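You operate a simulated robot arm through the tools that you are given. There is no shell and no other tool. Be economical: measure what you need, move in short steps, check, and stop when the job is done.

The job below is to be done with a simulated two-armed robot. You get a single attempt, and the scene is never put back.

## Task
Pick up the white can from the top of the steel stand with one hand, pass it to the other hand and put it on the right end of the steel stand. Set down upright: white can.

Only the result counts: the job must be done as asked and must still hold three seconds after the hand-in. Knocking over, shifting, dropping, spilling or breaking anything else fails it.

## Robot
Two 7-joint arms with two-finger parallel grippers on one trunk, on a base that drives. Base frame: it is fixed to the floor where the robot stands at the start and does not move with it; the origin is under the middle of the robot, x ahead of it, y to its left, z up. Lengths are in m, angles in degrees, forces in N, time in s.
The left shoulder is at the start at [0.05, 0.165, 1.03], the right one opposite. With the tool pointing down near the work surface each hand reaches from about 0.24 to 0.7 m from the robot's upright axis, wherever it stands, measured 20 degrees to its own side. Places, roughly: right end of the steel stand [-0.9, 2.9, 0.7]. Payload 3.91 kg a hand.
Tool frame (each hand has its own): the origin (TCP) lies between the finger pads and is the grasp point; the fingertips stand 0.03 m ahead of it; z points along the fingers, y is the line along which they close. Largest opening 0.11 m; finger width 0.02, thickness 0.01; the body of the gripper, 0.048 by 0.112 m, starts 0.055 m behind the TCP.
Orientation is told as [roll, pitch, yaw] about the base's x, y, z axes, in that order, counted from this pose: with the fingers straight down and closing along the base's y, the tool's x points along the base's -x, its y along +y and its z along -z.

## Interface
- The arms move only by the tool send_rows. It takes "left_series", "right_series" or both (then of equal length, played together; a hand with none holds still); each is a list of rows, each an object (a shift or turn left out is 0, a gripper value left out holds the last) with "translation": the shift along the tool's x, y, z in m, a list of three; "rotation": the turn, a rotation vector about the tool's x, y, z in degrees, a list of three; "fingers": the opening, from 0 (shut) to 1 (fully open). In form: [{"translation": [dx, dy, dz], "rotation": [ax, ay, az], "fingers": fingers}, ...]. A call has 1 to 8 rows; each row shifts and turns the commanded pose from where the row before left it, along the tool's axes as they then stand. Each row takes 0.2 s and may step no farther than 0.05 m and 8.6 degrees from the row before; otherwise, or with a gripper value out of range, the whole call is refused. Where a pose cannot be reached the arm comes as near as it can. A force on the tool above 40 N (or 10 N above the force at the start of the call, whichever is more), or a blocked arm, ends the call early, and 0.2 s more pass. The fingers move at their own pace (about 0.045 m/s each) and stop on an object; they squeeze with about 36 N. The grip force told is the motor's: it shows also when the fingers shut on nothing. Time passes only in rows, and 0.2 s behind the last, so rows that do not move let the fingers close. It gives the time, the measured TCP pose, the force on the tool (base axes), the opening and the grip force at its end, in the units of the frame above (readings bear some noise), with the torque about the TCP (base axes, N m) and any sound that the robot's microphone picked up.
- Cameras (640 x 400 px; columns grow to the right, rows downward): "scene" is now at [0.112, -0.0013, 1.2317]; the picture's right is [-0.09, -1.00, 0.00], its down [-0.30, 0.03, -0.95] and it looks along [0.95, -0.08, -0.30] (base axes); focal length 261 px, centre (320, 200). "left" rides on the left gripper at [0.073, -0.017, -0.103] in its tool frame; the picture's right is [0.23, 0.97, 0.00], its down [-0.76, 0.18, -0.62] and it looks along [-0.61, 0.14, 0.78] (tool axes); focal length 222 px, centre (320, 200). "right" rides on the right gripper at [0.072, 0.017, -0.103] in its tool frame; the picture's right is [-0.23, 0.97, 0.00], its down [-0.76, -0.18, -0.62] and it looks along [-0.61, -0.14, 0.78] (tool axes); focal length 222 px, centre (320, 200). There is no depth. A picture from a camera that has moved, and an enlarged one, comes with that camera's place and axes in the base frame and with its lens. The place of the scene camera against the robot may be out by one fixed shift of up to 0.025 m in any direction.
- capture(camera): a new picture of that camera. The clock stands still meanwhile.
- slide_trunk(by): slides the trunk up (or, below 0, down) by that many m; the arms and the scene camera ride with it, the base frame stays. It gives what a move gives, with no picture.
- roll_base(legs): drives the robot by 1 to 6 legs, each [ahead, left, turn to the left] in m, m and degrees, along the robot's own axes; the way and the turn of a leg run together, so that a leg with both is an arc; at most 1.5 m and 180 degrees a leg. The arms and the cameras ride along, it lands a little off, and it stops where it bumps. It gives what a move gives.
- turn_head(pan, tilt): turns the head with the scene camera to pan (to the left, within 80 degrees either way) and tilt (down, from -29 to 69), counted from straight ahead of the robot. It gives what a move gives.
- enlarge(camera, box): a new picture of the part [left, top, right, bottom] of that camera's present view, enlarged. The clock stands still meanwhile.
- close_job(): hands the job in; it is judged then, once.

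Work in short steps. Places have to be worked out from the pictures, the camera data and where the tool is seen: move nearer, look again, correct. Check each grasp and each placing, and mend what went wrong. You have 120 turns and 88 pictures in all, those below and enlarged ones among them. Open the grippers and draw the arms clear of the work before you hand the job in, unless the task says otherwise; then end with one line.

The tools are called after "Emit:" as a command line: name --argument value ..., lists and objects as JSON in quotes. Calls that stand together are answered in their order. send_rows: Moves the arms, as the interface text tells. Its arguments: {"type":"object","properties":{"left_series":{"type":"array","items":{"type":"object","properties":{"translation":{"type":"array","items":{"type":"number"}},"rotation":{"type":"array","items":{"type":"number"}},"fingers":{"type":"number"}}}},"right_series":{"type":"array","items":{"type":"object","properties":{"translation":{"type":"array","items":{"type":"number"}},"rotation":{"type":"array","items":{"type":"number"}},"fingers":{"type":"number"}}}}},"required":[]} The other tools are called the same way: slide_trunk (by) slides the trunk up or down; roll_base (legs) drives the base; turn_head (pan, tilt) turns the head that bears the scene camera; capture (camera) takes a picture; enlarge (camera, box) takes an enlarged picture of a part of a camera's view; close_job () hands the job in.

At the start:

```text
time_s: 0.0
left_tool_pos: [0.4045, 0.1033, 1.1434]
left_ee_rot: [0.0, 0.0, 0.1]
left_ft_force: [0.1, 0.4, -0.4]
left_torque: [0.02, -0.01, 0.02]
left_opening: 0.11
left_grip_force: 0.0
right_tool_pos: [0.3277, -0.1284, 1.1339]
right_ee_rot: [0.2, 0.0, 0.0]
right_ft_force: [-0.1, 0.5, 0.3]
right_torque: [0.0, 0.0, 0.01]
right_opening: 0.11
right_grip_force: 0.1
trunk travel left (down, up): [-0.25, 0.253]
robot x, y, heading: [0.0004, 0.0003, 0.0]
head pan, tilt: [-5.0, 17.3]
```

scene: 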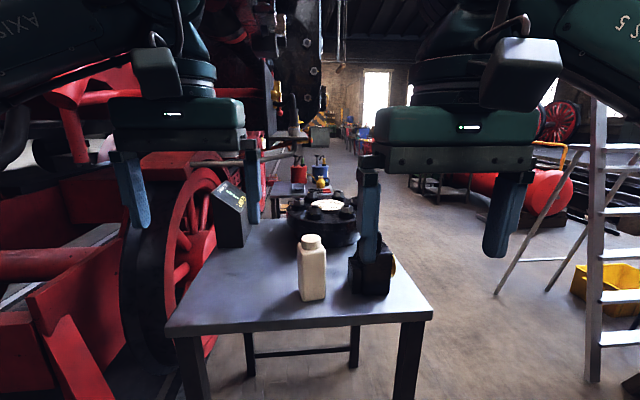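
right: 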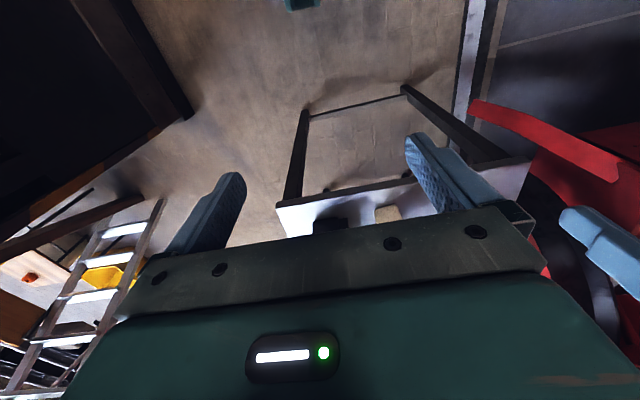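
left: 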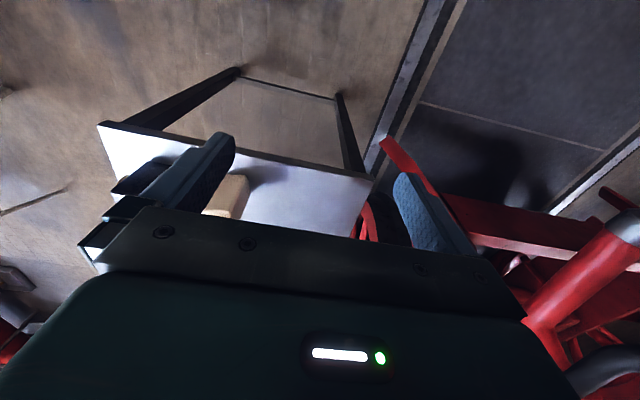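

The steel stand should be behind-left at about [-0.9, 2.9]. I turn the head left to look for it.

Emit:
turn_head --pan 80 --tilt 15

Emit:
capture --camera "scene"

```text
time_s: 1.6
left_tool_pos: [0.4034, 0.1025, 1.1435]
left_ee_rot: [0.0, 0.1, 0.2]
left_ft_force: [0.4, 0.2, -0.7]
left_torque: [-0.03, 0.02, 0.0]
left_opening: 0.1102
left_grip_force: 0.1
right_tool_pos: [0.3277, -0.1293, 1.134]
right_ee_rot: [0.1, 0.1, 0.0]
right_ft_force: [0.0, -0.5, 0.9]
right_torque: [-0.01, -0.01, 0.0]
right_opening: 0.11
right_grip_force: 0.2
trunk travel left (down, up): [-0.25, 0.253]
robot x, y, heading: [-0.0006, -0.0011, 0.3]
head pan, tilt: [80.0, 15.0]
```

```text
84 pictures are left
camera scene: at [0.0353, 0.0988, 1.2355], right [0.98, -0.17, 0.0], down [-0.05, -0.25, -0.97], along [0.17, 0.95, -0.26], focal length 261 px, centre (320, 200)
```

scene: 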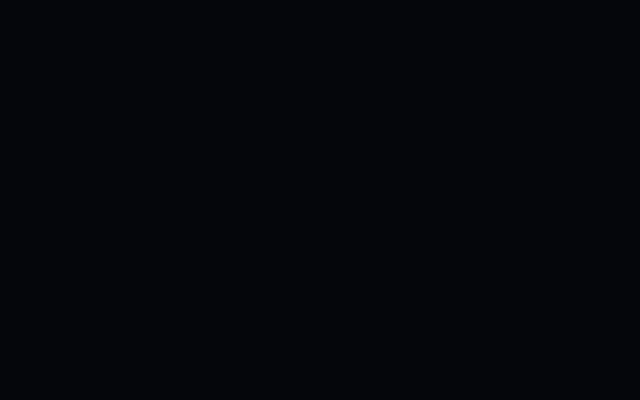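

The left arm blocks that view. I look at smaller pans to see the surroundings before driving.

Emit:
turn_head --pan 50 --tilt 15

Emit:
capture --camera "scene"

Emit:
turn_head --pan -50 --tilt 15

Emit:
capture --camera "scene"

```text
time_s: 2.5
left_tool_pos: [0.4039, 0.1035, 1.1434]
left_ee_rot: [0.1, 0.0, 0.2]
left_ft_force: [0.0, -0.6, 0.9]
left_torque: [0.01, -0.01, 0.02]
left_opening: 0.11
left_grip_force: 0.0
right_tool_pos: [0.3286, -0.1301, 1.1341]
right_ee_rot: [0.1, 0.0, 0.1]
right_ft_force: [1.0, 0.4, 0.9]
right_torque: [0.01, 0.03, -0.01]
right_opening: 0.1102
right_grip_force: 0.1
trunk travel left (down, up): [-0.25, 0.253]
robot x, y, heading: [0.0014, 0.002, -0.3]
head pan, tilt: [50.0, 15.0]
```

```text
83 pictures are left
camera scene: at [0.079, 0.0784, 1.2355], right [0.77, -0.64, 0.0], down [-0.17, -0.2, -0.97], along [0.62, 0.74, -0.26], focal length 261 px, centre (320, 200)
```

scene: 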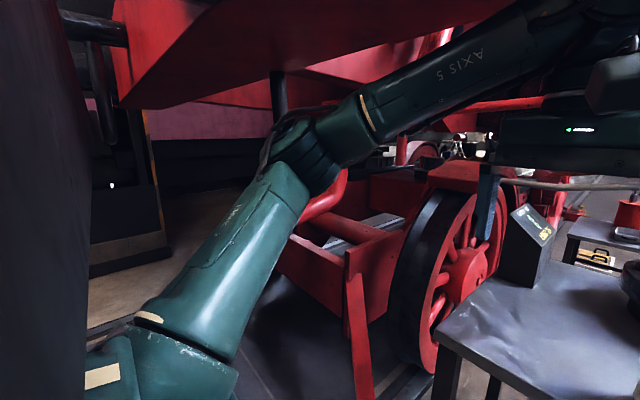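

```text
time_s: 4.3
left_tool_pos: [0.4048, 0.102, 1.1435]
left_ee_rot: [0.1, 0.0, 0.2]
left_ft_force: [-0.6, -1.0, -0.4]
left_torque: [0.0, 0.01, 0.01]
left_opening: 0.11
left_grip_force: 0.1
right_tool_pos: [0.3281, -0.1297, 1.1332]
right_ee_rot: [0.1, 0.0, 0.0]
right_ft_force: [1.0, 0.2, -0.4]
right_torque: [0.01, -0.02, -0.04]
right_opening: 0.1098
right_grip_force: 0.1
trunk travel left (down, up): [-0.25, 0.253]
robot x, y, heading: [0.0024, 0.0012, 0.1]
head pan, tilt: [-50.0, 15.0]
```

```text
82 pictures are left
camera scene: at [0.0791, -0.0647, 1.2355], right [-0.77, -0.64, 0.0], down [-0.17, 0.2, -0.97], along [0.62, -0.74, -0.26], focal length 261 px, centre (320, 200)
```

scene: 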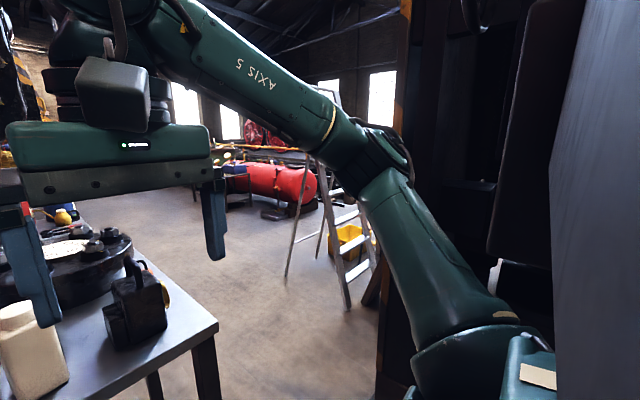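

The left is a locomotive frame, so I turn in place in steps and look with the head centred.

Emit:
roll_base --legs '[[-0.1, 0, 0], [0, 0, 60]]'

Emit:
turn_head --pan 0 --tilt 12

Emit:
capture --camera "scene"

Emit:
turn_head --pan 50 --tilt 12

Emit:
capture --camera "scene"

```text
time_s: 8.1
left_tool_pos: [0.0114, 0.4029, 1.1442]
left_ee_rot: [0.1, 0.0, 60.3]
left_ft_force: [-0.7, -1.2, -0.5]
left_torque: [0.0, 0.02, -0.01]
left_opening: 0.1099
left_grip_force: 0.0
right_tool_pos: [0.1739, 0.2205, 1.133]
right_ee_rot: [0.1, 0.0, 60.2]
right_ft_force: [0.0, 0.0, -0.7]
right_torque: [-0.03, 0.01, 0.0]
right_opening: 0.1099
right_grip_force: 0.2
trunk travel left (down, up): [-0.25, 0.253]
robot x, y, heading: [-0.0991, -0.0008, 60.2]
head pan, tilt: [-50.0, 15.0]
```

```text
time_s: 9.3
left_tool_pos: [0.0109, 0.4017, 1.1435]
left_ee_rot: [0.1, 0.1, 60.4]
left_ft_force: [1.0, 0.0, -0.7]
left_torque: [-0.02, 0.05, -0.04]
left_opening: 0.1102
left_grip_force: 0.0
right_tool_pos: [0.1746, 0.2204, 1.1341]
right_ee_rot: [0.1, -0.1, 60.2]
right_ft_force: [0.7, 0.6, 0.0]
right_torque: [-0.05, 0.0, 0.02]
right_opening: 0.1097
right_grip_force: 0.1
trunk travel left (down, up): [-0.25, 0.253]
robot x, y, heading: [-0.1018, 0.0001, 60.0]
head pan, tilt: [0.0, 12.0]
```

```text
81 pictures are left
camera scene: at [-0.0494, 0.1132, 1.2403], right [0.87, -0.5, 0.0], down [-0.1, -0.18, -0.98], along [0.49, 0.85, -0.21], focal length 261 px, centre (320, 200)
```

scene: 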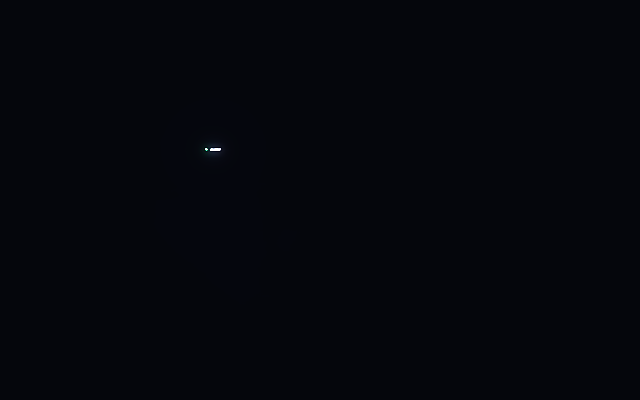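

```text
time_s: 10.5
left_tool_pos: [0.0117, 0.4013, 1.1443]
left_ee_rot: [-0.1, 0.0, 60.4]
left_ft_force: [0.5, 0.4, 0.3]
left_torque: [0.0, -0.01, -0.03]
left_opening: 0.11
left_grip_force: 0.2
right_tool_pos: [0.1746, 0.2209, 1.134]
right_ee_rot: [0.0, 0.0, 60.2]
right_ft_force: [-0.1, 0.0, 1.1]
right_torque: [-0.01, 0.01, 0.03]
right_opening: 0.11
right_grip_force: 0.0
trunk travel left (down, up): [-0.25, 0.253]
robot x, y, heading: [-0.0971, -0.0007, 60.0]
head pan, tilt: [50.0, 12.0]
```

```text
80 pictures are left
camera scene: at [-0.128, 0.1198, 1.2403], right [0.94, 0.35, 0.0], down [0.07, -0.2, -0.98], along [-0.34, 0.92, -0.21], focal length 261 px, centre (320, 200)
```

scene: 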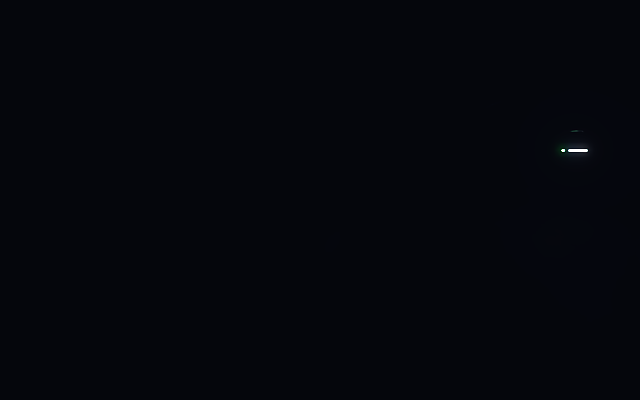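

These pictures are black except for the gripper's light. I check a view back toward the known area and a wrist camera.

Emit:
turn_head --pan -45 --tilt 12

Emit:
capture --camera "scene"

Emit:
capture --camera "left"

```text
time_s: 12.2
left_tool_pos: [0.0112, 0.4018, 1.1441]
left_ee_rot: [0.0, 0.0, 60.3]
left_ft_force: [0.2, 0.2, -0.1]
left_torque: [0.0, -0.01, -0.01]
left_opening: 0.1102
left_grip_force: 0.1
right_tool_pos: [0.174, 0.2203, 1.1342]
right_ee_rot: [0.2, 0.0, 60.3]
right_ft_force: [0.3, 0.2, 0.4]
right_torque: [-0.02, 0.04, -0.01]
right_opening: 0.1098
right_grip_force: 0.0
trunk travel left (down, up): [-0.25, 0.253]
robot x, y, heading: [-0.1034, -0.0008, 60.1]
head pan, tilt: [-45.0, 12.0]
```

```text
79 pictures are left
camera scene: at [-0.0058, 0.0568, 1.2403], right [0.26, -0.96, 0.0], down [-0.2, -0.05, -0.98], along [0.94, 0.26, -0.21], focal length 261 px, centre (320, 200)
```

scene: 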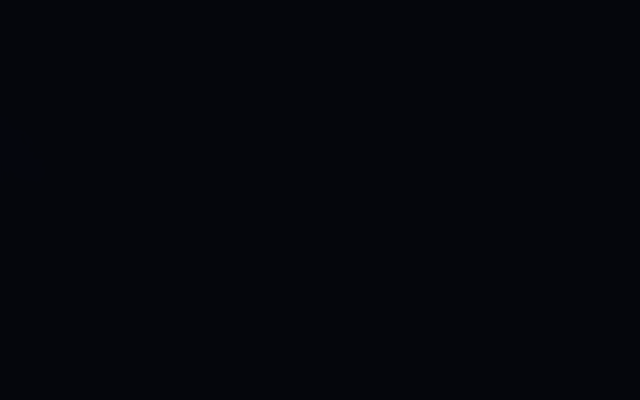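

```text
78 pictures are left
camera left: at [-0.0101, 0.3292, 1.248], right [-0.96, 0.28, 0.0], down [0.22, 0.75, 0.62], along [0.18, 0.6, -0.78], focal length 222 px, centre (320, 200)
```

left: 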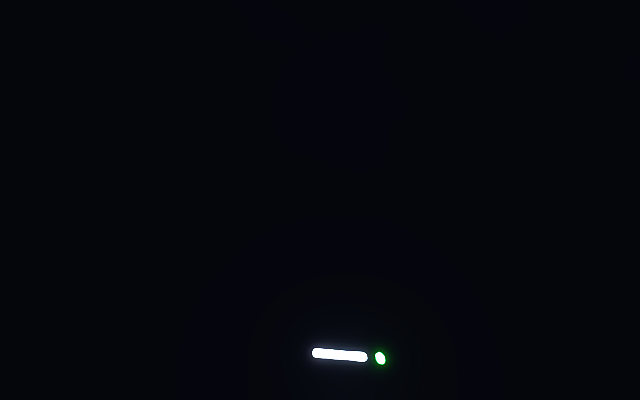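

Every camera is dark, in a direction that was lit before, so the lights seem to go out at times. I let some time pass and look again.

Emit:
send_rows --left_series '[{}, {}, {}, {}, {}, {}, {}, {}]'

Emit:
capture --camera "scene"

```text
time_s: 14.0
left_tool_pos: [0.0121, 0.4011, 1.1444]
left_ee_rot: [0.0, 0.1, 60.3]
left_ft_force: [-0.2, -0.5, -0.4]
left_torque: [-0.04, -0.01, 0.02]
left_opening: 0.1102
left_grip_force: 0.1
right_tool_pos: [0.1754, 0.2206, 1.134]
right_ee_rot: [0.0, 0.0, 60.3]
right_ft_force: [0.0, -0.6, -0.1]
right_torque: [0.0, 0.01, 0.04]
right_opening: 0.1101
right_grip_force: 0.2
trunk travel left (down, up): [-0.25, 0.253]
robot x, y, heading: [-0.0964, -0.003, 60.3]
head pan, tilt: [-45.0, 12.0]
```

```text
77 pictures are left
camera scene: at [-0.0058, 0.0568, 1.2403], right [0.26, -0.96, 0.0], down [-0.2, -0.05, -0.98], along [0.94, 0.26, -0.21], focal length 261 px, centre (320, 200)
```

scene: 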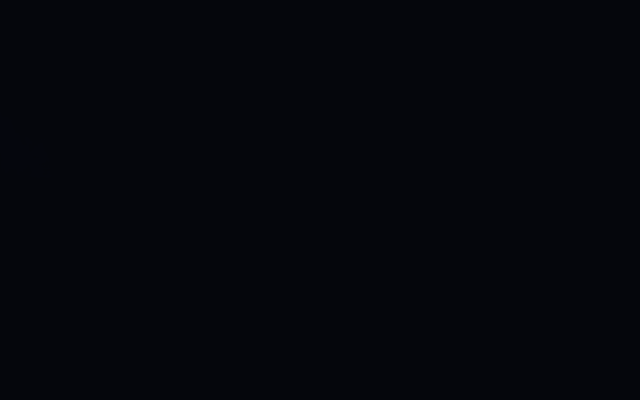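

Still dark. I wait a little longer before driving blind.

Emit:
send_rows --left_series '[{}, {}, {}, {}, {}, {}, {}, {}]'

Emit:
turn_head --pan 30 --tilt 12

Emit:
capture --camera "scene"

```text
time_s: 15.8
left_tool_pos: [0.012, 0.401, 1.1445]
left_ee_rot: [0.0, 0.0, 60.3]
left_ft_force: [0.2, -0.1, 0.3]
left_torque: [0.02, 0.0, 0.0]
left_opening: 0.1099
left_grip_force: 0.1
right_tool_pos: [0.1756, 0.2209, 1.1335]
right_ee_rot: [0.1, 0.0, 60.2]
right_ft_force: [0.4, 0.6, 0.4]
right_torque: [-0.04, -0.01, 0.01]
right_opening: 0.1099
right_grip_force: 0.1
trunk travel left (down, up): [-0.25, 0.253]
robot x, y, heading: [-0.0997, 0.0003, 60.2]
head pan, tilt: [-45.0, 12.0]
```

```text
time_s: 17.2
left_tool_pos: [0.0113, 0.4018, 1.1441]
left_ee_rot: [-0.1, 0.1, 60.4]
left_ft_force: [0.5, 0.1, -0.2]
left_torque: [-0.01, 0.01, -0.01]
left_opening: 0.11
left_grip_force: 0.0
right_tool_pos: [0.1752, 0.2208, 1.1348]
right_ee_rot: [0.1, -0.1, 60.2]
right_ft_force: [0.4, 0.1, 0.8]
right_torque: [0.02, 0.01, -0.01]
right_opening: 0.1099
right_grip_force: 0.0
trunk travel left (down, up): [-0.25, 0.253]
robot x, y, heading: [-0.0979, -0.0012, 60.4]
head pan, tilt: [30.0, 12.0]
```

```text
76 pictures are left
camera scene: at [-0.0961, 0.1255, 1.2403], right [1.0, 0.0, 0.0], down [0.0, -0.21, -0.98], along [0.0, 0.98, -0.21], focal length 261 px, centre (320, 200)
```

scene: 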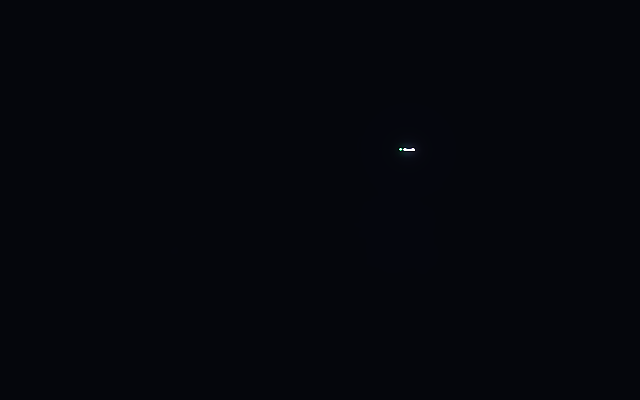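

Still dark, so it may depend on where the camera stands, for example under the locomotive. I turn to face the stand (heading about 105) and look again.

Emit:
roll_base --legs '[[0, 0, 45]]'

Emit:
turn_head --pan 0 --tilt 12

Emit:
capture --camera "scene"

```text
time_s: 19.8
left_tool_pos: [-0.2863, 0.3632, 1.1261]
left_ee_rot: [3.4, 1.3, 102.3]
left_ft_force: [0.3, 0.4, 0.5]
left_torque: [0.03, 0.01, -0.01]
left_opening: 0.11
left_grip_force: 0.1
right_tool_pos: [-0.0553, 0.3518, 1.1344]
right_ee_rot: [0.3, 0.1, 104.6]
right_ft_force: [-0.5, 0.7, -0.4]
right_torque: [-0.01, 0.03, 0.02]
right_opening: 0.11
right_grip_force: 0.1
trunk travel left (down, up): [-0.25, 0.253]
robot x, y, heading: [-0.0963, -0.0014, 104.9]
head pan, tilt: [30.0, 12.0]
stopped in leg 1: the robot was blocked; the commanded pose is now the measured one
```

```text
time_s: 20.8
left_tool_pos: [-0.2862, 0.3633, 1.1257]
left_ee_rot: [3.3, 1.2, 102.4]
left_ft_force: [-0.3, -0.3, -0.3]
left_torque: [0.02, 0.01, -0.03]
left_opening: 0.1102
left_grip_force: 0.2
right_tool_pos: [-0.0548, 0.3513, 1.1335]
right_ee_rot: [0.2, 0.0, 104.6]
right_ft_force: [-0.7, -0.5, -0.8]
right_torque: [0.01, 0.01, -0.02]
right_opening: 0.1101
right_grip_force: 0.0
trunk travel left (down, up): [-0.25, 0.253]
robot x, y, heading: [-0.0972, 0.0009, 104.6]
head pan, tilt: [0.0, 12.0]
```

```text
75 pictures are left
camera scene: at [-0.1378, 0.1263, 1.2401], right [0.97, 0.25, 0.0], down [0.05, -0.2, -0.98], along [-0.25, 0.95, -0.21], focal length 261 px, centre (320, 200)
```

scene: 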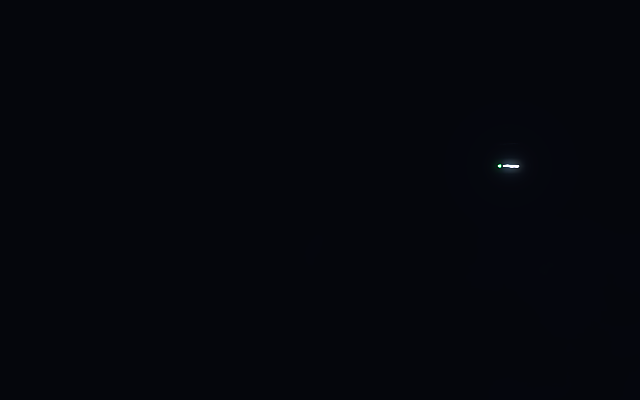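

The turn was blocked: the left arm touched something at about x = -0.55. I turn back the way I came and return forward to where pictures were lit.

Emit:
roll_base --legs '[[0, 0, -104.8], [0.15, 0, 0]]'

Emit:
turn_head --pan 60 --tilt 10

Emit:
capture --camera "scene"

```text
time_s: 26.6
left_tool_pos: [0.4523, 0.0791, 1.1276]
left_ee_rot: [3.1, 1.3, -3.5]
left_ft_force: [-0.1, 0.9, 0.0]
left_torque: [0.01, 0.02, 0.01]
left_opening: 0.1099
left_grip_force: 0.0
right_tool_pos: [0.3755, -0.1407, 1.1337]
right_ee_rot: [0.1, 0.1, -1.4]
right_ft_force: [-0.4, 0.1, 0.1]
right_torque: [0.01, -0.01, 0.03]
right_opening: 0.11
right_grip_force: 0.1
trunk travel left (down, up): [-0.25, 0.253]
robot x, y, heading: [0.05, -0.004, -1.2]
head pan, tilt: [0.0, 12.0]
```

```text
time_s: 27.9
left_tool_pos: [0.4528, 0.078, 1.1281]
left_ee_rot: [2.9, 1.1, -3.5]
left_ft_force: [0.2, -0.8, -0.4]
left_torque: [0.0, 0.01, 0.02]
left_opening: 0.1102
left_grip_force: 0.0
right_tool_pos: [0.376, -0.1395, 1.1347]
right_ee_rot: [0.1, 0.0, -1.4]
right_ft_force: [0.1, 0.5, 0.3]
right_torque: [0.02, 0.03, 0.05]
right_opening: 0.11
right_grip_force: 0.0
trunk travel left (down, up): [-0.25, 0.253]
robot x, y, heading: [0.0504, -0.0016, -1.4]
head pan, tilt: [60.0, 10.0]
```

```text
74 pictures are left
camera scene: at [0.1189, 0.0823, 1.2436], right [0.85, -0.52, 0.0], down [-0.09, -0.15, -0.98], along [0.51, 0.84, -0.17], focal length 261 px, centre (320, 200)
```

scene: 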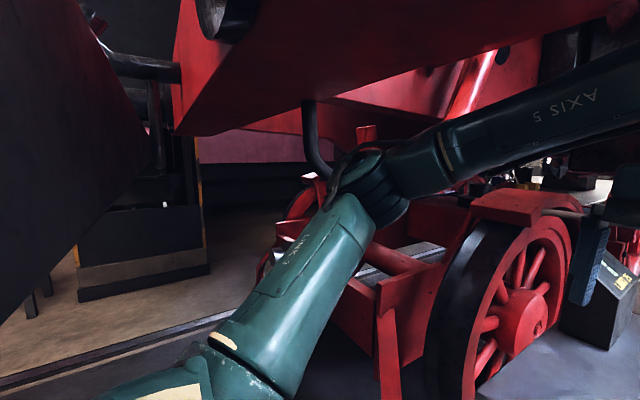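

Lit again here: I see a cabinet and, left of it at about (-0.9, 3.2), table legs which may be the stand. I pan further left to understand the dark shape at the left edge.

Emit:
turn_head --pan 80 --tilt 25

Emit:
capture --camera "scene"

Emit:
turn_head --pan -75 --tilt 20

Emit:
capture --camera "scene"

```text
time_s: 28.7
left_tool_pos: [0.4524, 0.0796, 1.1276]
left_ee_rot: [3.1, 1.1, -3.5]
left_ft_force: [-0.6, -0.1, -0.2]
left_torque: [-0.02, -0.05, 0.01]
left_opening: 0.11
left_grip_force: 0.0
right_tool_pos: [0.3756, -0.1398, 1.1344]
right_ee_rot: [0.1, 0.0, -1.4]
right_ft_force: [0.1, 1.1, 0.6]
right_torque: [-0.02, 0.04, 0.02]
right_opening: 0.1098
right_grip_force: 0.1
trunk travel left (down, up): [-0.25, 0.253]
robot x, y, heading: [0.0499, -0.0047, -1.2]
head pan, tilt: [80.0, 25.0]
```

```text
73 pictures are left
camera scene: at [0.0887, 0.0932, 1.2193], right [0.98, -0.2, 0.0], down [-0.08, -0.41, -0.91], along [0.18, 0.89, -0.42], focal length 261 px, centre (320, 200)
```

scene: 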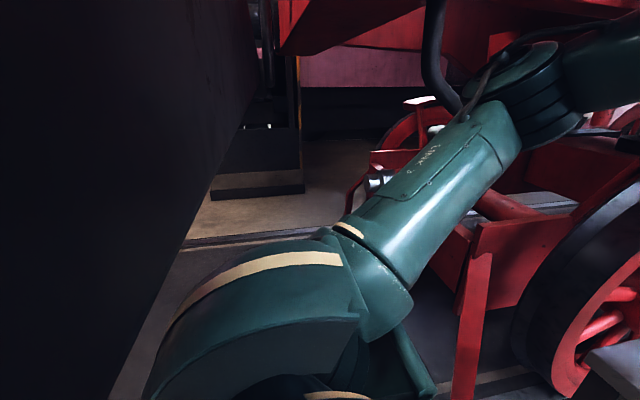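

```text
time_s: 31.1
left_tool_pos: [0.4519, 0.079, 1.1282]
left_ee_rot: [2.9, 1.1, -3.4]
left_ft_force: [0.3, -0.4, -0.4]
left_torque: [0.02, 0.01, -0.03]
left_opening: 0.1101
left_grip_force: 0.0
right_tool_pos: [0.3761, -0.1407, 1.135]
right_ee_rot: [0.1, -0.1, -1.4]
right_ft_force: [-0.1, -0.1, -0.1]
right_torque: [0.0, 0.0, -0.02]
right_opening: 0.1099
right_grip_force: 0.1
trunk travel left (down, up): [-0.25, 0.253]
robot x, y, heading: [0.0507, 0.001, -1.3]
head pan, tilt: [-75.0, 20.0]
```

```text
72 pictures are left
camera scene: at [0.0926, -0.0876, 1.2273], right [-0.97, -0.24, 0.0], down [-0.08, 0.33, -0.94], along [0.22, -0.91, -0.34], focal length 261 px, centre (320, 200)
```

scene: 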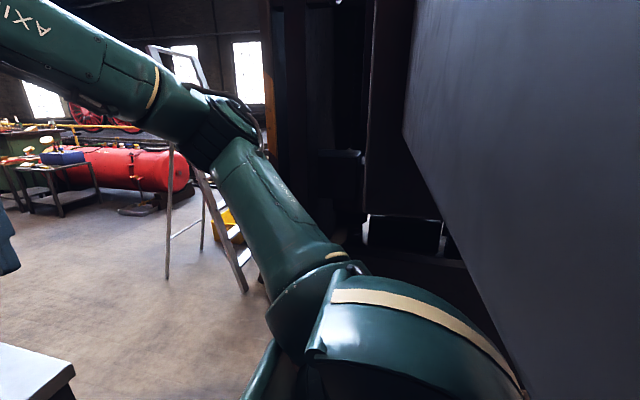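

A big dark body hangs just behind the robot (x below about 0.05, bottom near z 1.1), and my head gets into it when I back up. Lowering the trunk should let me see below it, so I back 0.1, go down and look left.

Emit:
roll_base --legs '[[-0.1, 0, 0]]'

Emit:
slide_trunk --by -0.24

Emit:
turn_head --pan 75 --tilt 10

Emit:
capture --camera "scene"

```text
time_s: 32.3
left_tool_pos: [0.352, 0.0814, 1.1281]
left_ee_rot: [3.0, 1.1, -3.5]
left_ft_force: [-0.9, 0.0, 1.1]
left_torque: [-0.01, -0.04, 0.0]
left_opening: 0.1099
left_grip_force: 0.0
right_tool_pos: [0.2764, -0.1379, 1.1339]
right_ee_rot: [0.1, 0.0, -1.5]
right_ft_force: [-1.4, -0.5, -0.1]
right_torque: [-0.01, -0.03, -0.03]
right_opening: 0.1099
right_grip_force: 0.1
trunk travel left (down, up): [-0.25, 0.253]
robot x, y, heading: [-0.0482, -0.0, -1.3]
head pan, tilt: [-75.0, 20.0]
```

```text
time_s: 34.8
left_tool_pos: [0.3525, 0.0822, 0.8884]
left_ee_rot: [3.0, 1.2, -3.5]
left_ft_force: [0.6, 0.4, -1.2]
left_torque: [-0.01, 0.01, 0.0]
left_opening: 0.1098
left_grip_force: 0.1
right_tool_pos: [0.2766, -0.1377, 0.8944]
right_ee_rot: [0.0, 0.0, -1.4]
right_ft_force: [-0.5, 1.0, 0.0]
right_torque: [-0.01, -0.01, 0.0]
right_opening: 0.11
right_grip_force: 0.0
trunk travel left (down, up): [-0.01, 0.493]
robot x, y, heading: [-0.049, -0.0015, -1.1]
head pan, tilt: [-75.0, 20.0]
```

```text
time_s: 37.1
left_tool_pos: [0.3518, 0.0813, 0.8874]
left_ee_rot: [3.0, 1.0, -3.5]
left_ft_force: [1.0, -0.8, 1.1]
left_torque: [0.0, -0.01, -0.01]
left_opening: 0.11
left_grip_force: 0.0
right_tool_pos: [0.277, -0.1386, 0.894]
right_ee_rot: [0.2, 0.0, -1.5]
right_ft_force: [0.5, 0.0, 0.1]
right_torque: [-0.03, -0.01, 0.02]
right_opening: 0.11
right_grip_force: 0.1
trunk travel left (down, up): [-0.01, 0.493]
robot x, y, heading: [-0.046, -0.0008, -1.1]
head pan, tilt: [75.0, 10.0]
```

```text
71 pictures are left
camera scene: at [-0.003, 0.0944, 1.0036], right [0.96, -0.28, 0.0], down [-0.05, -0.17, -0.98], along [0.28, 0.94, -0.17], focal length 261 px, centre (320, 200)
```

scene: 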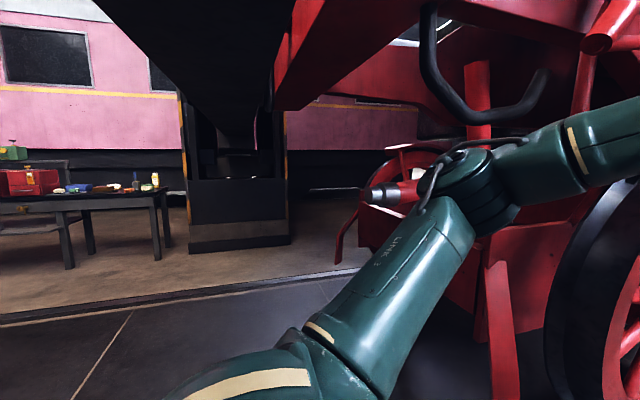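

Now I can see: a table with a red toolbox and a white can-like item sits on the left. I enlarge it.

Emit:
enlarge --camera "scene" --box '[0, 120, 200, 280]'

Emit:
turn_head --pan 80 --tilt 0

Emit:
capture --camera "scene"

```text
2.50 times, centred on (100, 200) of scene
camera zoom: at [-0.003, 0.0944, 1.0036], right [0.96, -0.28, 0.0], down [-0.05, -0.17, -0.98], along [0.28, 0.94, -0.17], focal length 652 px, centre (870, 200)
```

zoom: 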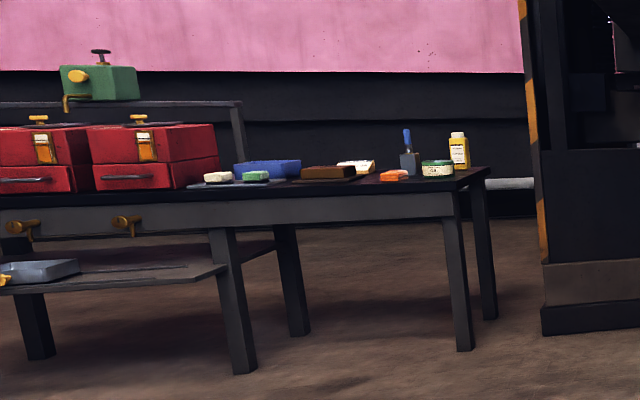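

```text
time_s: 37.8
left_tool_pos: [0.3523, 0.0824, 0.8876]
left_ee_rot: [3.1, 1.1, -3.4]
left_ft_force: [0.2, -0.4, 0.1]
left_torque: [0.01, 0.04, -0.02]
left_opening: 0.11
left_grip_force: 0.2
right_tool_pos: [0.2758, -0.1378, 0.8947]
right_ee_rot: [0.0, 0.0, -1.4]
right_ft_force: [0.0, 0.4, -0.4]
right_torque: [0.01, 0.01, 0.03]
right_opening: 0.11
right_grip_force: 0.0
trunk travel left (down, up): [-0.01, 0.493]
robot x, y, heading: [-0.0484, 0.0001, -1.1]
head pan, tilt: [80.0, 0.0]
```

```text
69 pictures are left
camera scene: at [-0.0115, 0.0935, 1.0196], right [0.98, -0.2, 0.0], down [0.0, 0.0, -1.0], along [0.2, 0.98, 0.0], focal length 261 px, centre (320, 200)
```

scene: 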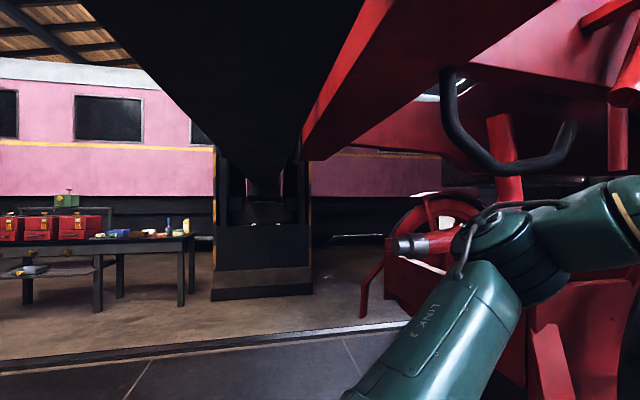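

The stand is there (right front leg near [-0.83, 2.8], top ~0.7). I turn left 60 with the trunk low and look again, to plan the path past whatever blocked me.

Emit:
roll_base --legs '[[0, 0, 60]]'

Emit:
turn_head --pan 75 --tilt 20

Emit:
capture --camera "scene"

Emit:
turn_head --pan 10 --tilt 15

Emit:
capture --camera "scene"

```text
time_s: 40.9
left_tool_pos: [0.0808, 0.3866, 0.8877]
left_ee_rot: [3.1, 1.0, 56.6]
left_ft_force: [-0.1, 0.3, 0.3]
left_torque: [-0.01, 0.01, 0.04]
left_opening: 0.11
left_grip_force: 0.1
right_tool_pos: [0.233, 0.2121, 0.8952]
right_ee_rot: [0.1, 0.0, 58.7]
right_ft_force: [0.3, 0.1, 0.5]
right_torque: [-0.01, -0.02, -0.01]
right_opening: 0.1099
right_grip_force: 0.0
trunk travel left (down, up): [-0.01, 0.493]
robot x, y, heading: [-0.0451, 0.0006, 58.7]
head pan, tilt: [80.0, 0.0]
```

```text
time_s: 41.7
left_tool_pos: [0.0799, 0.387, 0.8876]
left_ee_rot: [3.1, 1.2, 56.5]
left_ft_force: [0.2, 0.3, 0.9]
left_torque: [-0.01, -0.03, 0.05]
left_opening: 0.11
left_grip_force: 0.0
right_tool_pos: [0.2327, 0.2124, 0.8957]
right_ee_rot: [0.1, 0.1, 58.7]
right_ft_force: [-0.1, 0.2, -0.4]
right_torque: [-0.03, 0.01, 0.02]
right_opening: 0.1096
right_grip_force: 0.0
trunk travel left (down, up): [-0.01, 0.493]
robot x, y, heading: [-0.045, -0.0029, 58.8]
head pan, tilt: [75.0, 20.0]
```

```text
68 pictures are left
camera scene: at [-0.1077, 0.0982, 0.9874], right [0.72, 0.69, 0.0], down [0.24, -0.25, -0.94], along [-0.65, 0.68, -0.34], focal length 261 px, centre (320, 200)
```

scene: 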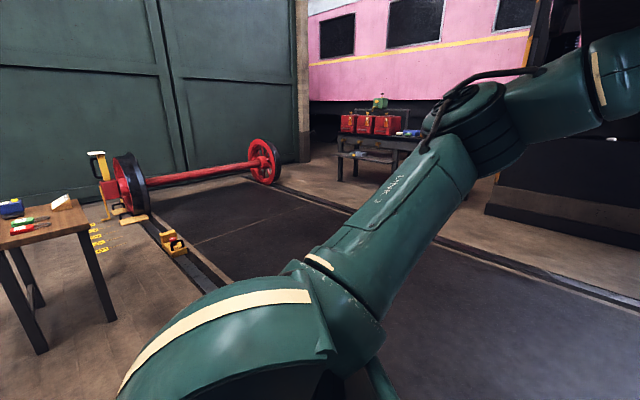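

```text
time_s: 43.1
left_tool_pos: [0.0805, 0.3859, 0.8879]
left_ee_rot: [3.0, 1.1, 56.6]
left_ft_force: [-0.2, -0.1, -1.0]
left_torque: [0.04, -0.05, 0.01]
left_opening: 0.1103
left_grip_force: 0.1
right_tool_pos: [0.2327, 0.2116, 0.8939]
right_ee_rot: [0.1, 0.0, 58.8]
right_ft_force: [0.0, 0.8, -0.4]
right_torque: [-0.03, 0.01, 0.0]
right_opening: 0.1102
right_grip_force: 0.0
trunk travel left (down, up): [-0.01, 0.493]
robot x, y, heading: [-0.0479, 0.0003, 58.8]
head pan, tilt: [10.0, 15.0]
```

```text
67 pictures are left
camera scene: at [-0.0096, 0.118, 0.9954], right [0.93, -0.36, 0.0], down [-0.09, -0.24, -0.97], along [0.35, 0.9, -0.26], focal length 261 px, centre (320, 200)
```

scene: 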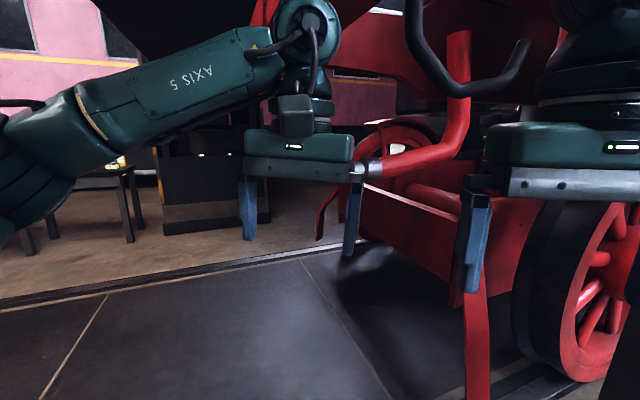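

The floor between here and the stand is clear. I drive diagonally to about (-0.65, 1.0) keeping heading, then turn to face +y.

Emit:
roll_base --legs '[[0.27, 0.52, 0], [0.27, 0.52, 0], [0, 0, 31]]'

Emit:
turn_head --pan 0 --tilt 15

Emit:
capture --camera "scene"

```text
time_s: 50.9
left_tool_pos: [-0.7401, 1.405, 0.888]
left_ee_rot: [3.0, 1.1, 87.0]
left_ft_force: [-0.6, 0.1, 1.0]
left_torque: [0.04, -0.01, 0.04]
left_opening: 0.1102
left_grip_force: 0.0
right_tool_pos: [-0.5208, 1.3309, 0.8936]
right_ee_rot: [0.1, 0.0, 89.1]
right_ft_force: [0.0, 0.0, 0.3]
right_torque: [-0.01, 0.0, 0.0]
right_opening: 0.11
right_grip_force: 0.0
trunk travel left (down, up): [-0.01, 0.493]
robot x, y, heading: [-0.6491, 1.0066, 89.0]
head pan, tilt: [10.0, 15.0]
```

```text
time_s: 51.6
left_tool_pos: [-0.7402, 1.4045, 0.8878]
left_ee_rot: [3.1, 1.1, 87.0]
left_ft_force: [-0.6, -0.4, -0.1]
left_torque: [-0.02, 0.0, 0.01]
left_opening: 0.1098
left_grip_force: 0.1
right_tool_pos: [-0.5204, 1.3318, 0.8927]
right_ee_rot: [0.1, 0.1, 89.2]
right_ft_force: [0.2, 0.1, 0.5]
right_torque: [-0.04, 0.0, 0.0]
right_opening: 0.1098
right_grip_force: 0.0
trunk travel left (down, up): [-0.01, 0.493]
robot x, y, heading: [-0.6561, 1.0015, 89.2]
head pan, tilt: [0.0, 15.0]
```

```text
66 pictures are left
camera scene: at [-0.663, 1.1348, 0.9955], right [1.0, -0.01, 0.0], down [0.0, -0.26, -0.97], along [0.01, 0.97, -0.26], focal length 261 px, centre (320, 200)
```

scene: 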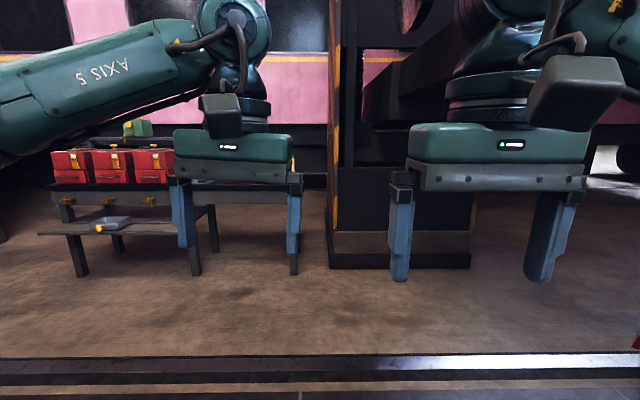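

I raise the trunk again and drive nearer to the stand's right part.

Emit:
slide_trunk --by 0.24

Emit:
roll_base --legs '[[0.75, 0.35, 0]]'

Emit:
turn_head --pan 0 --tilt 30

Emit:
capture --camera "scene"

```text
time_s: 54.1
left_tool_pos: [-0.7397, 1.4055, 1.1274]
left_ee_rot: [3.0, 1.2, 86.9]
left_ft_force: [-0.2, -0.8, -0.1]
left_torque: [0.0, -0.01, -0.02]
left_opening: 0.1099
left_grip_force: 0.0
right_tool_pos: [-0.5205, 1.3307, 1.1344]
right_ee_rot: [0.2, 0.1, 89.2]
right_ft_force: [0.6, -0.5, 0.0]
right_torque: [0.01, -0.01, 0.01]
right_opening: 0.1103
right_grip_force: 0.0
trunk travel left (down, up): [-0.25, 0.253]
robot x, y, heading: [-0.6542, 1.0046, 89.1]
head pan, tilt: [0.0, 15.0]
```

```text
time_s: 58.5
left_tool_pos: [-1.0776, 2.1598, 1.1283]
left_ee_rot: [3.0, 1.1, 86.8]
left_ft_force: [1.2, -0.2, -0.6]
left_torque: [-0.04, -0.02, 0.0]
left_opening: 0.11
left_grip_force: 0.1
right_tool_pos: [-0.8579, 2.085, 1.1341]
right_ee_rot: [0.1, 0.0, 89.0]
right_ft_force: [0.9, 0.5, 0.1]
right_torque: [-0.02, 0.03, 0.01]
right_opening: 0.1099
right_grip_force: 0.1
trunk travel left (down, up): [-0.25, 0.253]
robot x, y, heading: [-0.9927, 1.7581, 89.1]
head pan, tilt: [0.0, 15.0]
```

```text
time_s: 59.2
left_tool_pos: [-1.0775, 2.1591, 1.1271]
left_ee_rot: [3.0, 1.1, 86.8]
left_ft_force: [-0.3, 0.4, -0.1]
left_torque: [0.02, 0.0, -0.03]
left_opening: 0.1098
left_grip_force: 0.1
right_tool_pos: [-0.8585, 2.0837, 1.1343]
right_ee_rot: [0.1, 0.1, 89.0]
right_ft_force: [0.2, 0.3, -0.9]
right_torque: [0.02, 0.02, 0.01]
right_opening: 0.1101
right_grip_force: 0.1
trunk travel left (down, up): [-0.25, 0.253]
robot x, y, heading: [-0.9936, 1.7611, 89.0]
head pan, tilt: [0.0, 30.0]
```

```text
65 pictures are left
camera scene: at [-1.0011, 1.8856, 1.2113], right [1.0, -0.02, 0.0], down [-0.01, -0.5, -0.87], along [0.01, 0.87, -0.5], focal length 261 px, centre (320, 200)
```

scene: 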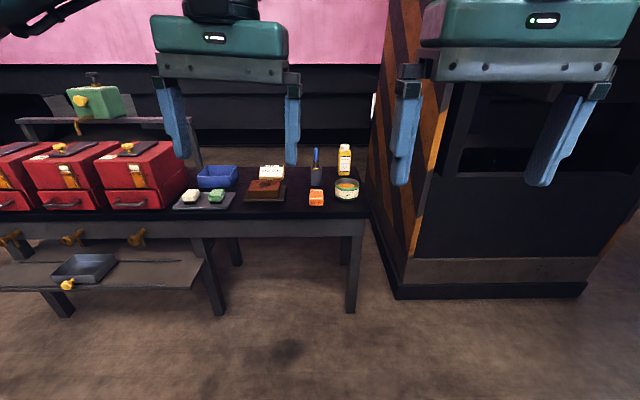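

Emit:
enlarge --camera "scene" --box '[160, 130, 400, 280]'

```text
2.67 times, centred on (280, 205) of scene
camera zoom: at [-1.0011, 1.8856, 1.2113], right [1.0, -0.02, 0.0], down [-0.01, -0.5, -0.87], along [0.01, 0.87, -0.5], focal length 695 px, centre (427, 187)
```

zoom: 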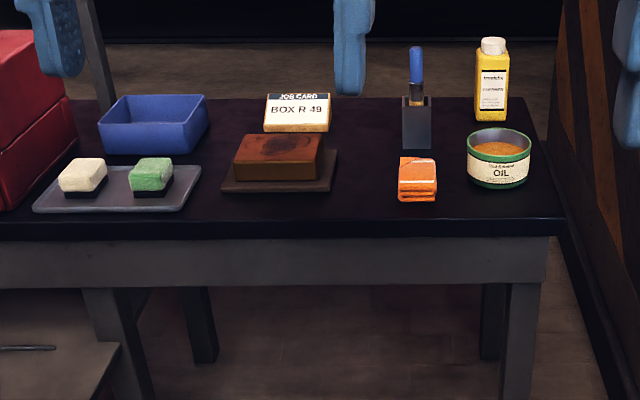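

No plain white can on this part of the table, just an oil tin, yellow bottle, sponges etc. I look along the table further left.

Emit:
turn_head --pan 45 --tilt 25

Emit:
capture --camera "scene"

Emit:
turn_head --pan -45 --tilt 20

Emit:
capture --camera "scene"

```text
time_s: 60.4
left_tool_pos: [-1.0786, 2.1579, 1.1282]
left_ee_rot: [3.0, 1.1, 86.7]
left_ft_force: [0.1, -0.4, -0.9]
left_torque: [0.01, 0.0, 0.01]
left_opening: 0.1101
left_grip_force: 0.1
right_tool_pos: [-0.8582, 2.0854, 1.1338]
right_ee_rot: [0.0, -0.1, 88.9]
right_ft_force: [-0.2, 0.2, 0.2]
right_torque: [-0.03, 0.02, -0.01]
right_opening: 0.1101
right_grip_force: 0.0
trunk travel left (down, up): [-0.25, 0.253]
robot x, y, heading: [-0.9897, 1.7603, 88.9]
head pan, tilt: [45.0, 25.0]
```

```text
63 pictures are left
camera scene: at [-1.0666, 1.8614, 1.2192], right [0.72, 0.69, 0.0], down [0.29, -0.3, -0.91], along [-0.63, 0.65, -0.42], focal length 261 px, centre (320, 200)
```

scene: 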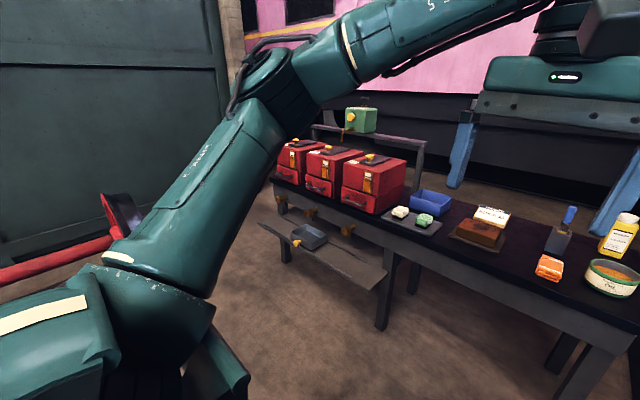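

```text
time_s: 62.0
left_tool_pos: [-1.0773, 2.1591, 1.1284]
left_ee_rot: [3.0, 1.0, 86.8]
left_ft_force: [0.2, 0.0, 0.5]
left_torque: [0.01, -0.01, 0.0]
left_opening: 0.1101
left_grip_force: 0.1
right_tool_pos: [-0.8573, 2.0846, 1.1351]
right_ee_rot: [0.1, 0.1, 89.0]
right_ft_force: [0.3, 0.4, -0.9]
right_torque: [0.02, -0.01, 0.0]
right_opening: 0.11
right_grip_force: 0.1
trunk travel left (down, up): [-0.25, 0.253]
robot x, y, heading: [-0.9906, 1.7612, 89.1]
head pan, tilt: [-45.0, 20.0]
```

```text
62 pictures are left
camera scene: at [-0.9358, 1.8599, 1.2273], right [0.7, -0.72, 0.0], down [-0.25, -0.24, -0.94], along [0.68, 0.65, -0.34], focal length 261 px, centre (320, 200)
```

scene: 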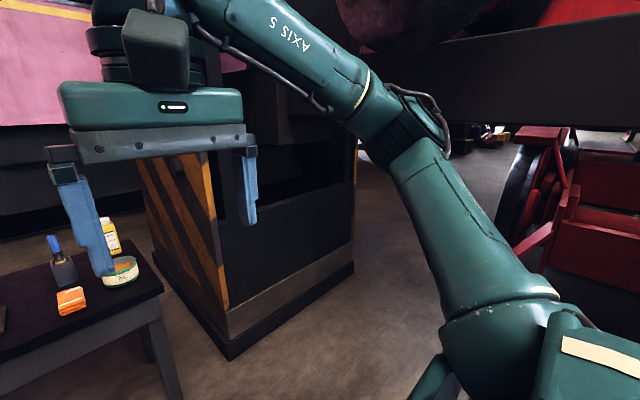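

Nothing clearly a "white can" yet; it may be hidden behind the toolboxes. I raise the trunk, move left along the stand and look down on it.

Emit:
slide_trunk --by 0.25

Emit:
roll_base --legs '[[0, 0.8, 0]]'

Emit:
turn_head --pan 10 --tilt 30

Emit:
capture --camera "scene"

```text
time_s: 64.6
left_tool_pos: [-1.0783, 2.1595, 1.3775]
left_ee_rot: [3.0, 1.1, 86.8]
left_ft_force: [-0.1, -0.1, -0.4]
left_torque: [0.02, 0.01, 0.02]
left_opening: 0.1101
left_grip_force: 0.1
right_tool_pos: [-0.8578, 2.0842, 1.3839]
right_ee_rot: [0.1, 0.0, 89.0]
right_ft_force: [0.9, 0.6, -0.7]
right_torque: [0.0, 0.02, -0.01]
right_opening: 0.11
right_grip_force: 0.0
trunk travel left (down, up): [-0.5, 0.003]
robot x, y, heading: [-0.9901, 1.7572, 89.0]
head pan, tilt: [-45.0, 20.0]
```

```text
time_s: 68.9
left_tool_pos: [-1.8779, 2.1714, 1.3771]
left_ee_rot: [3.0, 1.1, 86.9]
left_ft_force: [-0.1, 0.7, 0.3]
left_torque: [0.0, -0.02, 0.03]
left_opening: 0.1101
left_grip_force: 0.0
right_tool_pos: [-1.6587, 2.0983, 1.3842]
right_ee_rot: [0.1, -0.1, 89.1]
right_ft_force: [0.9, -0.5, 0.4]
right_torque: [0.0, -0.02, 0.03]
right_opening: 0.1101
right_grip_force: 0.1
trunk travel left (down, up): [-0.5, 0.003]
robot x, y, heading: [-1.7942, 1.7695, 89.4]
head pan, tilt: [-45.0, 20.0]
```

```text
time_s: 70.1
left_tool_pos: [-1.8783, 2.1706, 1.3785]
left_ee_rot: [3.0, 1.2, 86.9]
left_ft_force: [0.1, -0.7, -0.4]
left_torque: [0.0, -0.01, 0.01]
left_opening: 0.1102
left_grip_force: 0.1
right_tool_pos: [-1.6591, 2.0973, 1.3843]
right_ee_rot: [0.1, 0.0, 89.1]
right_ft_force: [0.2, 0.2, -0.9]
right_torque: [0.0, 0.02, 0.0]
right_opening: 0.1101
right_grip_force: 0.1
trunk travel left (down, up): [-0.5, 0.003]
robot x, y, heading: [-1.794, 1.7731, 89.1]
head pan, tilt: [10.0, 30.0]
```

```text
61 pictures are left
camera scene: at [-1.8166, 1.8971, 1.4613], right [0.99, 0.16, 0.0], down [0.08, -0.49, -0.87], along [-0.14, 0.86, -0.5], focal length 261 px, centre (320, 200)
```

scene: 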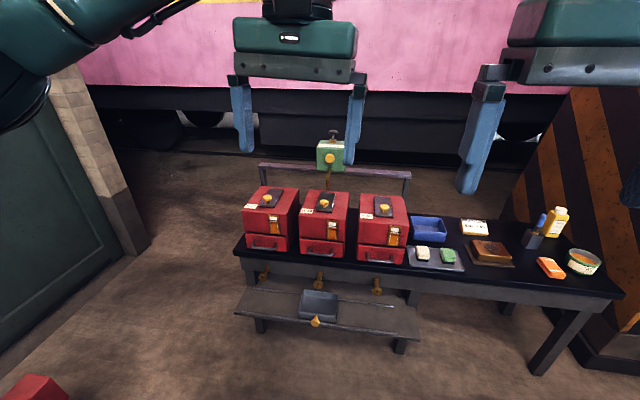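

No hidden can on this bench, so the only matching object is the white container on the grey steel table at the start. Since the place given is here, I'll go back the way I came (trunk low) and look at that container closely.

Emit:
slide_trunk --by -0.49

Emit:
roll_base --legs '[[-0.77, -1.13, 0], [0, 0, -31], [-0.27, -0.52, 0], [-0.27, -0.52, 0], [0, 0, -58.5]]'

Emit:
turn_head --pan 0 --tilt 15

Emit:
capture --camera "scene"

```text
refused: -0.49 is not a number from -0.4 to 0.4
```

```text
time_s: 81.1
left_tool_pos: [-0.3169, 0.9846, 1.3556]
left_ee_rot: [-0.2, 2.1, 55.7]
left_ft_force: [-0.5, 0.8, -0.2]
left_torque: [0.01, 0.03, 0.0]
left_opening: 0.1098
left_grip_force: 0.0
right_tool_pos: [-0.1676, 0.8074, 1.3764]
right_ee_rot: [-2.9, 0.8, 58.1]
right_ft_force: [0.8, 0.1, 0.6]
right_torque: [-0.01, 0.0, 0.02]
right_opening: 0.1098
right_grip_force: 0.0
trunk travel left (down, up): [-0.5, 0.003]
robot x, y, heading: [-0.4105, 0.5515, 58.0]
head pan, tilt: [10.0, 30.0]
stopped in leg 3: the robot was blocked; the commanded pose is now the measured one
```

```text
time_s: 81.9
left_tool_pos: [-0.3151, 0.9844, 1.3551]
left_ee_rot: [-0.4, 2.1, 55.5]
left_ft_force: [0.7, -0.3, -0.4]
left_torque: [0.01, -0.01, 0.0]
left_opening: 0.1102
left_grip_force: 0.1
right_tool_pos: [-0.1679, 0.8062, 1.3771]
right_ee_rot: [-3.3, 0.6, 57.8]
right_ft_force: [0.7, 0.3, -0.8]
right_torque: [0.02, 0.0, -0.02]
right_opening: 0.11
right_grip_force: 0.0
trunk travel left (down, up): [-0.5, 0.003]
robot x, y, heading: [-0.4088, 0.5473, 58.1]
head pan, tilt: [0.0, 15.0]
```

```text
60 pictures are left
camera scene: at [-0.4084, 0.7184, 1.4665], right [0.89, -0.44, 0.06], down [-0.1, -0.33, -0.94], along [0.44, 0.83, -0.34], focal length 261 px, centre (320, 200)
```

scene: 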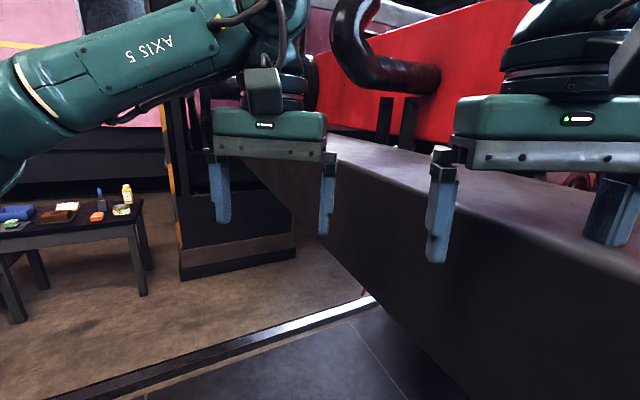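

The trunk slide was refused (over the 0.4 limit), so the high trunk bumped the overhead beam. I back away the way I came, then lower in two steps.

Emit:
roll_base --legs '[[0.15, 0.35, 0]]'

Emit:
slide_trunk --by -0.3

Emit:
slide_trunk --by -0.19

Emit:
capture --camera "scene"

```text
time_s: 84.3
left_tool_pos: [-0.4877, 1.2473, 1.3771]
left_ee_rot: [3.1, 1.1, 55.7]
left_ft_force: [-0.2, 0.0, 0.3]
left_torque: [-0.03, 0.0, -0.04]
left_opening: 0.1098
left_grip_force: 0.1
right_tool_pos: [-0.3394, 1.069, 1.3852]
right_ee_rot: [0.0, -0.3, 57.9]
right_ft_force: [-0.6, -0.5, -0.5]
right_torque: [0.04, -0.04, -0.03]
right_opening: 0.1102
right_grip_force: 0.1
trunk travel left (down, up): [-0.5, 0.003]
robot x, y, heading: [-0.6244, 0.8579, 57.7]
head pan, tilt: [0.0, 15.0]
```

```text
time_s: 87.3
left_tool_pos: [-0.488, 1.2459, 1.079]
left_ee_rot: [3.1, 1.0, 55.7]
left_ft_force: [0.4, 0.6, -0.1]
left_torque: [0.02, -0.01, -0.01]
left_opening: 0.1101
left_grip_force: 0.1
right_tool_pos: [-0.339, 1.0679, 1.0849]
right_ee_rot: [0.2, -0.3, 57.9]
right_ft_force: [-0.1, 0.3, -0.7]
right_torque: [0.0, -0.04, 0.02]
right_opening: 0.1101
right_grip_force: 0.0
trunk travel left (down, up): [-0.2, 0.303]
robot x, y, heading: [-0.6217, 0.8611, 57.9]
head pan, tilt: [0.0, 15.0]
```

```text
time_s: 89.4
left_tool_pos: [-0.4875, 1.2462, 0.8875]
left_ee_rot: [3.0, 1.1, 55.7]
left_ft_force: [0.6, -0.4, 0.3]
left_torque: [-0.01, 0.03, -0.02]
left_opening: 0.1099
left_grip_force: 0.2
right_tool_pos: [-0.3382, 1.0672, 0.8952]
right_ee_rot: [0.0, -0.4, 57.9]
right_ft_force: [0.6, 0.2, -0.1]
right_torque: [0.02, 0.02, 0.01]
right_opening: 0.1102
right_grip_force: 0.1
trunk travel left (down, up): [-0.01, 0.493]
robot x, y, heading: [-0.6237, 0.8594, 57.9]
head pan, tilt: [0.0, 15.0]
```

```text
59 pictures are left
camera scene: at [-0.5672, 0.9705, 0.9955], right [0.85, -0.53, 0.0], down [-0.14, -0.22, -0.97], along [0.51, 0.82, -0.26], focal length 261 px, centre (320, 200)
```

scene: 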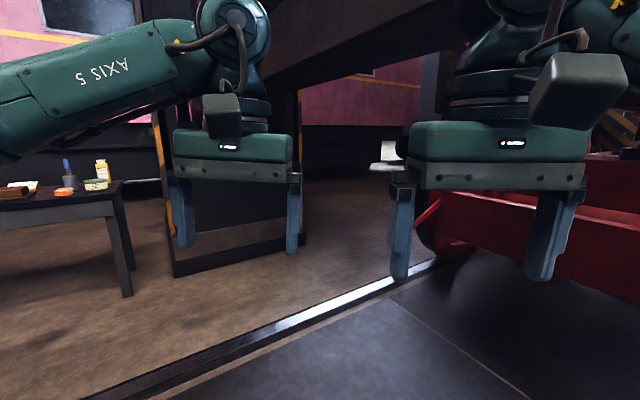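

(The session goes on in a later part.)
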